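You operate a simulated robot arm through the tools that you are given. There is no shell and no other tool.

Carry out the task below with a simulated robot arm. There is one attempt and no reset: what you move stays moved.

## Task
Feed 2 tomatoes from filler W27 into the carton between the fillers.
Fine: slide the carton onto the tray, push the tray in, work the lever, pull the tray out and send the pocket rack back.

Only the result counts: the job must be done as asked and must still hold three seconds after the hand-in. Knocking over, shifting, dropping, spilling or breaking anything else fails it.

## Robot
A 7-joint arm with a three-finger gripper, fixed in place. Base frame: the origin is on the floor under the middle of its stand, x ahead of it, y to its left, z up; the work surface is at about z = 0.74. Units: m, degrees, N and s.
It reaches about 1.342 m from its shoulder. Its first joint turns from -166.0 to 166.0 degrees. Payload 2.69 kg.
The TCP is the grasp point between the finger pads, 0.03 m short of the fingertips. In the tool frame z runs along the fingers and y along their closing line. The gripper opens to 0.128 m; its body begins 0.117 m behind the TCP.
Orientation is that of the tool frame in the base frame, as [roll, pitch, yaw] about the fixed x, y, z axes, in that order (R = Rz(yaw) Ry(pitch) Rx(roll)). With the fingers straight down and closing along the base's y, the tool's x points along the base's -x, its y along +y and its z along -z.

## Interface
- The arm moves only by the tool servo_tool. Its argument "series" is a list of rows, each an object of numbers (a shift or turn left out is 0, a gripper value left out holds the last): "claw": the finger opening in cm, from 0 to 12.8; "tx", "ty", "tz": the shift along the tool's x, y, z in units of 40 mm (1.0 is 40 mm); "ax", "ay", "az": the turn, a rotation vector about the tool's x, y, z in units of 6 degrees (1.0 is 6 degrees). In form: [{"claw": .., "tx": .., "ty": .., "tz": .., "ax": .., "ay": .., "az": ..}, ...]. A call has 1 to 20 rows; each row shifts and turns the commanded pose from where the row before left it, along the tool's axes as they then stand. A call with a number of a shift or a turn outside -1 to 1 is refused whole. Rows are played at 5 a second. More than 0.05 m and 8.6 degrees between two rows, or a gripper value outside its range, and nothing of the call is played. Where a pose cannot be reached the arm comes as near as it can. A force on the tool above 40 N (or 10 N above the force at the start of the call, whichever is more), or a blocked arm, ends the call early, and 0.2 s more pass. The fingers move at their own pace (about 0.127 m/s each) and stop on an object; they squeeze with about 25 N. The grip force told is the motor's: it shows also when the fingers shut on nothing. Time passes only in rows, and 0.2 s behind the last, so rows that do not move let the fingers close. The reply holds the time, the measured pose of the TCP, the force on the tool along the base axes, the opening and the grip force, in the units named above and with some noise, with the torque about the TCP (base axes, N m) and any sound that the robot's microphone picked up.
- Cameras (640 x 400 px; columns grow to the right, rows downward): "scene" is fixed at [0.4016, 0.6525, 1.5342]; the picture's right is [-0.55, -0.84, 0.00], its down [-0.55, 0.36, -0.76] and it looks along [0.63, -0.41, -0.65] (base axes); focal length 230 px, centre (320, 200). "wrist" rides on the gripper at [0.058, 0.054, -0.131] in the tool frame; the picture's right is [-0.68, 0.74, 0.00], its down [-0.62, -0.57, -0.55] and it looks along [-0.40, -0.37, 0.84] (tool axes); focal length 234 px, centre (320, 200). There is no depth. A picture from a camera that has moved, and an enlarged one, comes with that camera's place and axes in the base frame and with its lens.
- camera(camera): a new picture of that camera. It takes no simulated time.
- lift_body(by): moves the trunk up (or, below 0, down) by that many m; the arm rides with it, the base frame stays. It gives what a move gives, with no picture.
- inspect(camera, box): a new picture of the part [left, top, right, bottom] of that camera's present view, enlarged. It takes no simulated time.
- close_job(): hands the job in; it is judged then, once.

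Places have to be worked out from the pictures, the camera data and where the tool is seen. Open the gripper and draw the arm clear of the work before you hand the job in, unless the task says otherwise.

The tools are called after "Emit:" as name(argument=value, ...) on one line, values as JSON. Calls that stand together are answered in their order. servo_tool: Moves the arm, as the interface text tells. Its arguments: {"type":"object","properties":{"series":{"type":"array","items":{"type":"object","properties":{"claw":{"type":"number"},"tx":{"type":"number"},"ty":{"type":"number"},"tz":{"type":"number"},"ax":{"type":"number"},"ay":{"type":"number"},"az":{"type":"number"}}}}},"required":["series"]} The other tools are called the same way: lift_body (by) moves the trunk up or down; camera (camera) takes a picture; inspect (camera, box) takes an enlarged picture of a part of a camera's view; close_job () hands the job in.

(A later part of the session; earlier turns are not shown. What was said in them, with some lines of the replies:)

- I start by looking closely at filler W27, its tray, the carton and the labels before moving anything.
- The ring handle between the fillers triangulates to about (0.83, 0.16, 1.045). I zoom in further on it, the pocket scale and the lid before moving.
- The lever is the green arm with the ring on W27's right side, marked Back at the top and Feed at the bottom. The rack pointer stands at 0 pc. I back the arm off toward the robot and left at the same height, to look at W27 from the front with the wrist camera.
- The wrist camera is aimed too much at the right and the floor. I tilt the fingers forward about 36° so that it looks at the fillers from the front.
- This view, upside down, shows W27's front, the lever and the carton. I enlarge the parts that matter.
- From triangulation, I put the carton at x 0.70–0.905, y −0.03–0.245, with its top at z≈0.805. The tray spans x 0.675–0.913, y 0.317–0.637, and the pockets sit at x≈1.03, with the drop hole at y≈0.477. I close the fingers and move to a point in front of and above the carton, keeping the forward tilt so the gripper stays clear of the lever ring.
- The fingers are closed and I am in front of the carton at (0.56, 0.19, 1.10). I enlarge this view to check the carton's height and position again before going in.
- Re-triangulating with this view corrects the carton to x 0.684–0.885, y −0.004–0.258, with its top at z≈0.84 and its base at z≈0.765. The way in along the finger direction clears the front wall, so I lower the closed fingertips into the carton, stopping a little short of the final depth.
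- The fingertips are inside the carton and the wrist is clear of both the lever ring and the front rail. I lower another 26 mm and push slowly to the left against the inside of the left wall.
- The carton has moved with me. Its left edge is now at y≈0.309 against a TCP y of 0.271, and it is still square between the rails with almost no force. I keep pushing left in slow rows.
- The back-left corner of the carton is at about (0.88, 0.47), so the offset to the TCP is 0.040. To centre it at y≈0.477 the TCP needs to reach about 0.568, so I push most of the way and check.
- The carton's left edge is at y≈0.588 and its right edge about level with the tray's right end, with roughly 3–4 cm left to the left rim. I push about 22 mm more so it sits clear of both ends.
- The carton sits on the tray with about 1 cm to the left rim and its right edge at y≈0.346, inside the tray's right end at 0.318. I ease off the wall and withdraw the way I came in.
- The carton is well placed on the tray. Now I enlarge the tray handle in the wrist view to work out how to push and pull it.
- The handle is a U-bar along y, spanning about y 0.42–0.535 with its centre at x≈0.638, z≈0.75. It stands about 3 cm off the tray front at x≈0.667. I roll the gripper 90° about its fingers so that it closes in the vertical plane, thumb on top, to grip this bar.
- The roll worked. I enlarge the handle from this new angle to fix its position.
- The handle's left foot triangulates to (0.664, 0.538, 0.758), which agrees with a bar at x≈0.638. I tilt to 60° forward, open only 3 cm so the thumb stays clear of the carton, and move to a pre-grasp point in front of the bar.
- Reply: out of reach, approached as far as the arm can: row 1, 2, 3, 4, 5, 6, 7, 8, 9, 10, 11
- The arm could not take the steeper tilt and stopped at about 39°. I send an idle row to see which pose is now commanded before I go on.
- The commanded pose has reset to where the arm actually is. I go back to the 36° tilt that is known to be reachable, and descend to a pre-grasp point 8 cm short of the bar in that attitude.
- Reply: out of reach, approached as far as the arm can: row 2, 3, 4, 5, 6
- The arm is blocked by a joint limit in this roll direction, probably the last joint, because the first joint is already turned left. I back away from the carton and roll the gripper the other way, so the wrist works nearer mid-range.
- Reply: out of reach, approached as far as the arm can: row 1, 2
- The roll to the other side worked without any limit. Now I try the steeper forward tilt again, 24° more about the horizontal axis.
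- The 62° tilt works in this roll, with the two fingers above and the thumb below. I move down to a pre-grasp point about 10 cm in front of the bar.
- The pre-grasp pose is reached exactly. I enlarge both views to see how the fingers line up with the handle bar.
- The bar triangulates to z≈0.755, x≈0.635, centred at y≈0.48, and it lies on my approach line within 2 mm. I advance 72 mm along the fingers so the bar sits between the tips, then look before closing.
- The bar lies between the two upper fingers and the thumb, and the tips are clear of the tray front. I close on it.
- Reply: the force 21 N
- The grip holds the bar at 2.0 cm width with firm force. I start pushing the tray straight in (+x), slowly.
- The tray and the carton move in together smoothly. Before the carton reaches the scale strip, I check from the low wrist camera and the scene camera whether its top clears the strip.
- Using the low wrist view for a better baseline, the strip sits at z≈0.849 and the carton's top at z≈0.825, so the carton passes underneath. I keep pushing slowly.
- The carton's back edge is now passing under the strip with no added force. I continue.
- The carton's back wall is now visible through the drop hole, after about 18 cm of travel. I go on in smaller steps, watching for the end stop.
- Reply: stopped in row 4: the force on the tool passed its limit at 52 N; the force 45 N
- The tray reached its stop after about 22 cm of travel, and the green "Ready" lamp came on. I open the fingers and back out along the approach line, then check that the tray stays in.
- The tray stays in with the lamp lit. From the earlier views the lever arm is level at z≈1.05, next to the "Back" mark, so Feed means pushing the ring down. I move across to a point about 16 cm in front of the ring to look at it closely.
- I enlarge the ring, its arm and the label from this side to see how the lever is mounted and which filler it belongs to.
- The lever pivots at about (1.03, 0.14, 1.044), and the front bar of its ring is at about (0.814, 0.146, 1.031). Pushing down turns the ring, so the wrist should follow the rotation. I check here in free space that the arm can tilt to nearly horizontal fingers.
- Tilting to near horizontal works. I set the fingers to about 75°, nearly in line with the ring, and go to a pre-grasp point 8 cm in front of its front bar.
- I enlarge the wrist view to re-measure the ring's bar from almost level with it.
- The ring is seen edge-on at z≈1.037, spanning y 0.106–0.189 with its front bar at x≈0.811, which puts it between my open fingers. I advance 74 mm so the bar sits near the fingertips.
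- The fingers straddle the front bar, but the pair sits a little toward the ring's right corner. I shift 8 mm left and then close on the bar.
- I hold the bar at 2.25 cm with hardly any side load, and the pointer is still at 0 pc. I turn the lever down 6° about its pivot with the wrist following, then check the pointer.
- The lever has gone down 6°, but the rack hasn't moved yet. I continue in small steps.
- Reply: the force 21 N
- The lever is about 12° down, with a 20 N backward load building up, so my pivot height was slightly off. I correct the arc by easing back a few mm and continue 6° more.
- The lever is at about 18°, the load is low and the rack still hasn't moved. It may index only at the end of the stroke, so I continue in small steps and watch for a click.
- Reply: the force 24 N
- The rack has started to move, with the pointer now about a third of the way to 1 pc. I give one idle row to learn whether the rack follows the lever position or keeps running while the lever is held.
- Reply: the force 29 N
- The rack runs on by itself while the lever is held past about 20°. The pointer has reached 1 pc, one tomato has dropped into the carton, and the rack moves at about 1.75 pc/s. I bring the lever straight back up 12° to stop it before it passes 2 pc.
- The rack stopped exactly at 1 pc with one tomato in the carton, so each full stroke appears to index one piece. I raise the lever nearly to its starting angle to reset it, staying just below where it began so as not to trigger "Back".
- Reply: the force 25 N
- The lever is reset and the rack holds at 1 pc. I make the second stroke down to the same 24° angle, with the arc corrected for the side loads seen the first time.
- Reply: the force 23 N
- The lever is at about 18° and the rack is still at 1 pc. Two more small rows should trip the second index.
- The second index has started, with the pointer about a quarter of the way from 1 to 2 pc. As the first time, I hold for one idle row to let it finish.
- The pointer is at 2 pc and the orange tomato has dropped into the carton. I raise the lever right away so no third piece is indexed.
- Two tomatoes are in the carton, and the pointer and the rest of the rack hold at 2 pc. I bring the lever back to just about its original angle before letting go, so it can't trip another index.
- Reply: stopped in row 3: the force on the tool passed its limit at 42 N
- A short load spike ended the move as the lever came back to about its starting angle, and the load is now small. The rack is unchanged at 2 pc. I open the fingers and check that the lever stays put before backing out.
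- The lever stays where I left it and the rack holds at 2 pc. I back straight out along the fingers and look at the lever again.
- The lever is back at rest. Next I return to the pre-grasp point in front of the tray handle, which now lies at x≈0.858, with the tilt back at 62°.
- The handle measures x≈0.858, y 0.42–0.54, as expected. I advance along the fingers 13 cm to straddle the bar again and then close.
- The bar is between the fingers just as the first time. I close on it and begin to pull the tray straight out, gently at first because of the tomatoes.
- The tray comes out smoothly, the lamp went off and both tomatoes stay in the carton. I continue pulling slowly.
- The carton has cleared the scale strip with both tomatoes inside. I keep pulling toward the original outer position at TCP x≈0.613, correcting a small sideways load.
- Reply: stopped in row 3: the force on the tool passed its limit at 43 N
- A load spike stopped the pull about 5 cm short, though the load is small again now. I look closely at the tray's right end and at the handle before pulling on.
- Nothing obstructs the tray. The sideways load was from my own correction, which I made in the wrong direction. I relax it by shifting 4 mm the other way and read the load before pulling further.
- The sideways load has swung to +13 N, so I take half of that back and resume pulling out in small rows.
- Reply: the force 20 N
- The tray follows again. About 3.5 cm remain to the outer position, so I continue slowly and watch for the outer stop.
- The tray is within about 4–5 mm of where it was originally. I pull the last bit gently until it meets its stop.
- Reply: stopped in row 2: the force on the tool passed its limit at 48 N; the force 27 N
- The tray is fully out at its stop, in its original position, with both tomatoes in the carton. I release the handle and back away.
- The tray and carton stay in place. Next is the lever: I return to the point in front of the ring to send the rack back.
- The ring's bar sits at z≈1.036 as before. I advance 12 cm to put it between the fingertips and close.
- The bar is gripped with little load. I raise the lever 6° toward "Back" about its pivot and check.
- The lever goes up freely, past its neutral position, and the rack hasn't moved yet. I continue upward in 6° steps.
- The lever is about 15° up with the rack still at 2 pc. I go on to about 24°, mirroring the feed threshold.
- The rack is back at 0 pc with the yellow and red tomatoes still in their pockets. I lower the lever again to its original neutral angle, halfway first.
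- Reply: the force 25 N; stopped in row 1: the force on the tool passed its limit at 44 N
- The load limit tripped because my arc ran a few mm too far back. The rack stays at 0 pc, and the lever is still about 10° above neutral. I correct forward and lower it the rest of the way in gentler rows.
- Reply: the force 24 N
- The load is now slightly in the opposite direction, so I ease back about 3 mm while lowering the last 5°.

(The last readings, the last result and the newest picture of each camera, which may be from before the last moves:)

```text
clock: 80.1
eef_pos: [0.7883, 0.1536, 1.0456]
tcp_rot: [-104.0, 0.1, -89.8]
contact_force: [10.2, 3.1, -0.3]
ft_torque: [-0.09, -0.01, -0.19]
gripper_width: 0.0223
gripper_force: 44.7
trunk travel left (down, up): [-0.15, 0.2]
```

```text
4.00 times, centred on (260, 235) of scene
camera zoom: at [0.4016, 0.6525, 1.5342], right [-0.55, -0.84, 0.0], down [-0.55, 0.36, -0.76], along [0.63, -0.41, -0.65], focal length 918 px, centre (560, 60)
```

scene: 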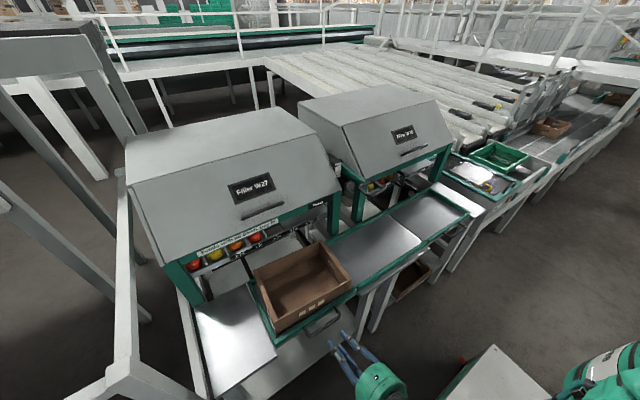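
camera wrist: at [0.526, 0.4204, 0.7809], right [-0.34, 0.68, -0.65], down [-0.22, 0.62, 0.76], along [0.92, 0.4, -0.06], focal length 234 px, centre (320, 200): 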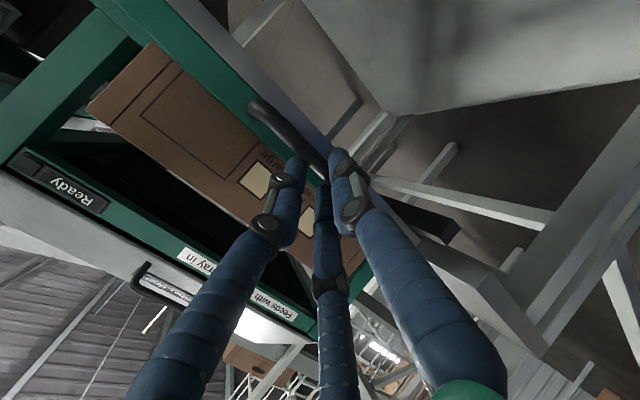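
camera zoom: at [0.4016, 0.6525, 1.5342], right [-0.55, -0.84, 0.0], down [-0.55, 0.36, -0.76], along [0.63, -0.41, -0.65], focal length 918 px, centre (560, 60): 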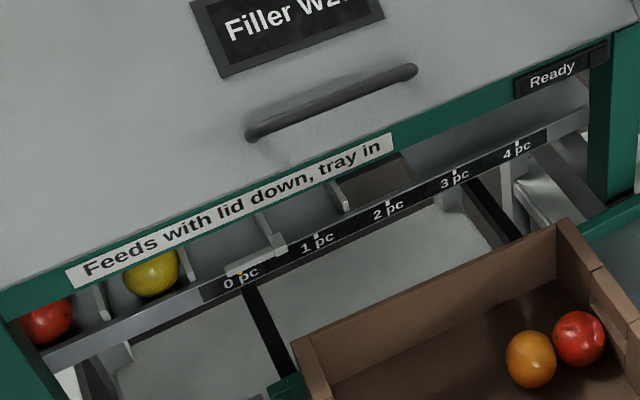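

The lever is back at its original level angle and the rack is at 0 pc. I release the ring and back out along the fingers.

Emit:
servo_tool(series=[{"claw": 4}, {"claw": 4}, {"claw": 4}, {"tz": -0.5}, {"tz": -0.5}, {"tz": -1}, {"tz": -1}])

Emit:
camera(camera="scene")

Emit:
inspect(camera="scene", box=[320, 140, 440, 215])

Emit:
inspect(camera="scene", box=[180, 200, 380, 325])

```text
clock: 81.7
eef_pos: [0.6702, 0.1523, 1.0704]
tcp_rot: [-104.0, 0.0, -89.8]
contact_force: [0.6, 0.5, 0.1]
ft_torque: [0.0, -0.01, -0.02]
gripper_width: 0.0401
gripper_force: 0.1
trunk travel left (down, up): [-0.15, 0.2]
```

```text
taken
```

scene: 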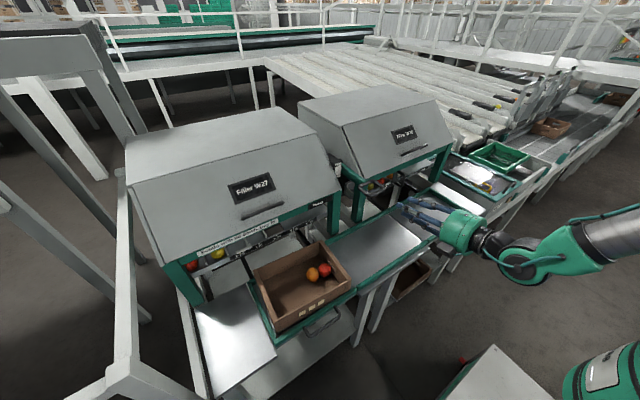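

```text
5.33 times, centred on (380, 178) of scene
camera zoom: at [0.4016, 0.6525, 1.5342], right [-0.55, -0.84, 0.0], down [-0.55, 0.36, -0.76], along [0.63, -0.41, -0.65], focal length 1224 px, centre (0, 320)
```

zoom: 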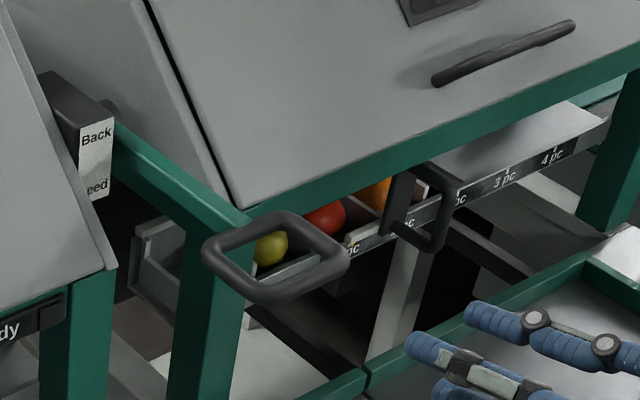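

```text
3.20 times, centred on (280, 262) of scene
camera zoom: at [0.4016, 0.6525, 1.5342], right [-0.55, -0.84, 0.0], down [-0.55, 0.36, -0.76], along [0.63, -0.41, -0.65], focal length 735 px, centre (448, 0)
```

zoom: 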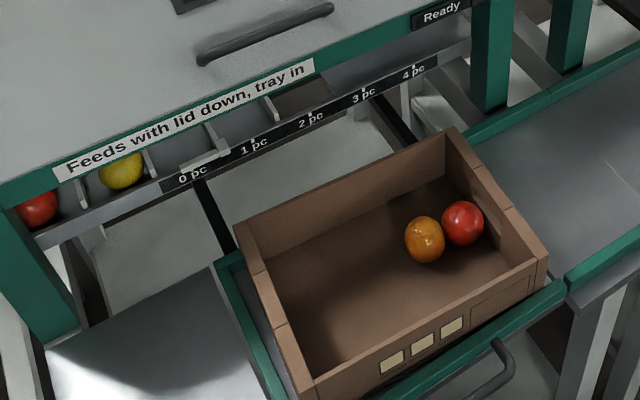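

Everything looks as asked:
- Two tomatoes are in the carton on the pulled-out tray.
- The rack is at 0 pc with the other two still in their pockets.
- The lever is at its original rest angle.

I back the arm up and away and open the gripper fully.

Emit:
servo_tool(series=[{"tz": -1}, {"tz": -1}, {"ty": -0.9, "tz": -0.3}, {"ty": -0.9, "tz": -0.3, "claw": 12.8}, {"ty": -0.9, "tz": -0.3}, {"ty": -0.9, "tz": -0.3}, {"ty": -0.9, "tz": -0.3}, {"ty": -0.9, "tz": -0.3}, {}, {}])

Emit:
camera(camera="scene")

Emit:
inspect(camera="scene", box=[180, 200, 380, 325])

Emit:
inspect(camera="scene", box=[320, 140, 440, 215])

```text
clock: 83.9
eef_pos: [0.5777, 0.1517, 1.3203]
tcp_rot: [-104.2, -0.1, -89.8]
contact_force: [0.1, -1.1, -0.1]
ft_torque: [0.01, -0.03, -0.02]
gripper_width: 0.1278
gripper_force: 0.0
trunk travel left (down, up): [-0.15, 0.2]
```

```text
taken
```

scene: 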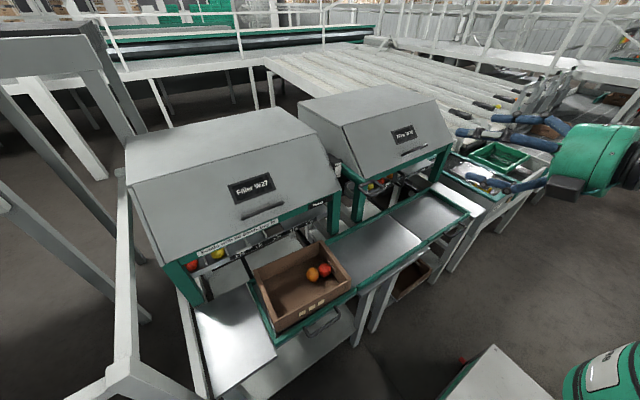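

```text
3.20 times, centred on (280, 262) of scene
camera zoom: at [0.4016, 0.6525, 1.5342], right [-0.55, -0.84, 0.0], down [-0.55, 0.36, -0.76], along [0.63, -0.41, -0.65], focal length 735 px, centre (448, 0)
```

zoom: 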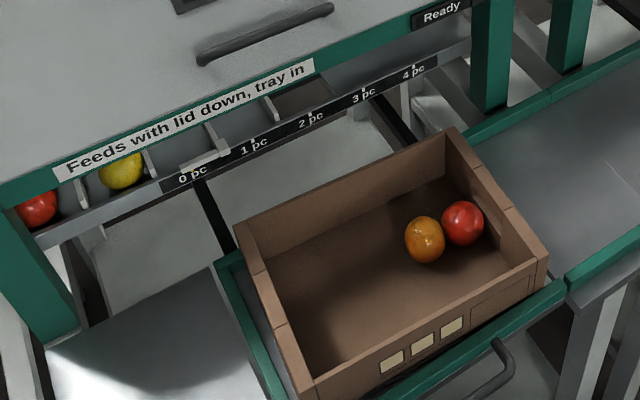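

```text
5.33 times, centred on (380, 178) of scene
camera zoom: at [0.4016, 0.6525, 1.5342], right [-0.55, -0.84, 0.0], down [-0.55, 0.36, -0.76], along [0.63, -0.41, -0.65], focal length 1224 px, centre (0, 320)
```

zoom: 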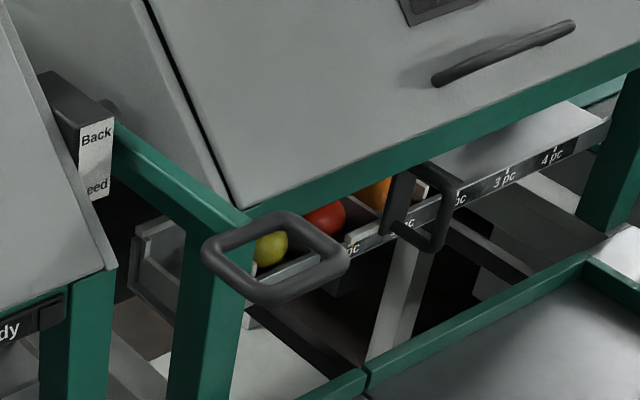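

The arm is clear with the gripper open, and nothing has moved since. Two tomatoes are in the carton on the tray, the tray is out, the rack is at 0 pc and the lever is at rest. I hand the job in.

Emit:
close_job()

```text
The job is handed in.
```

I fed two tomatoes, one red and one orange, from filler W27 into the carton and handed the job in. I haven't seen a verdict.

At hand-in:
- **Carton and tray:** the carton was on W27's tray with both tomatoes inside. The tray was pulled fully out to its stop.
- **Pocket rack:** it was back at 0 pc, with the other two tomatoes (yellow and red) still in their pockets.
- **Lever:** it was back at the level position it started in. Each full push down to Feed drops one tomato, so I used two strokes and one lift to Back.
- **Arm:** it was up and clear of the work, with the gripper open.

During the job, the force limit stopped the arm five times. Two of those were the tray reaching its inner and outer stops. The other three came while moving the lever and pulling the tray out, mostly from small sideways loads. In the final pictures nothing else looked shifted, dropped or damaged.
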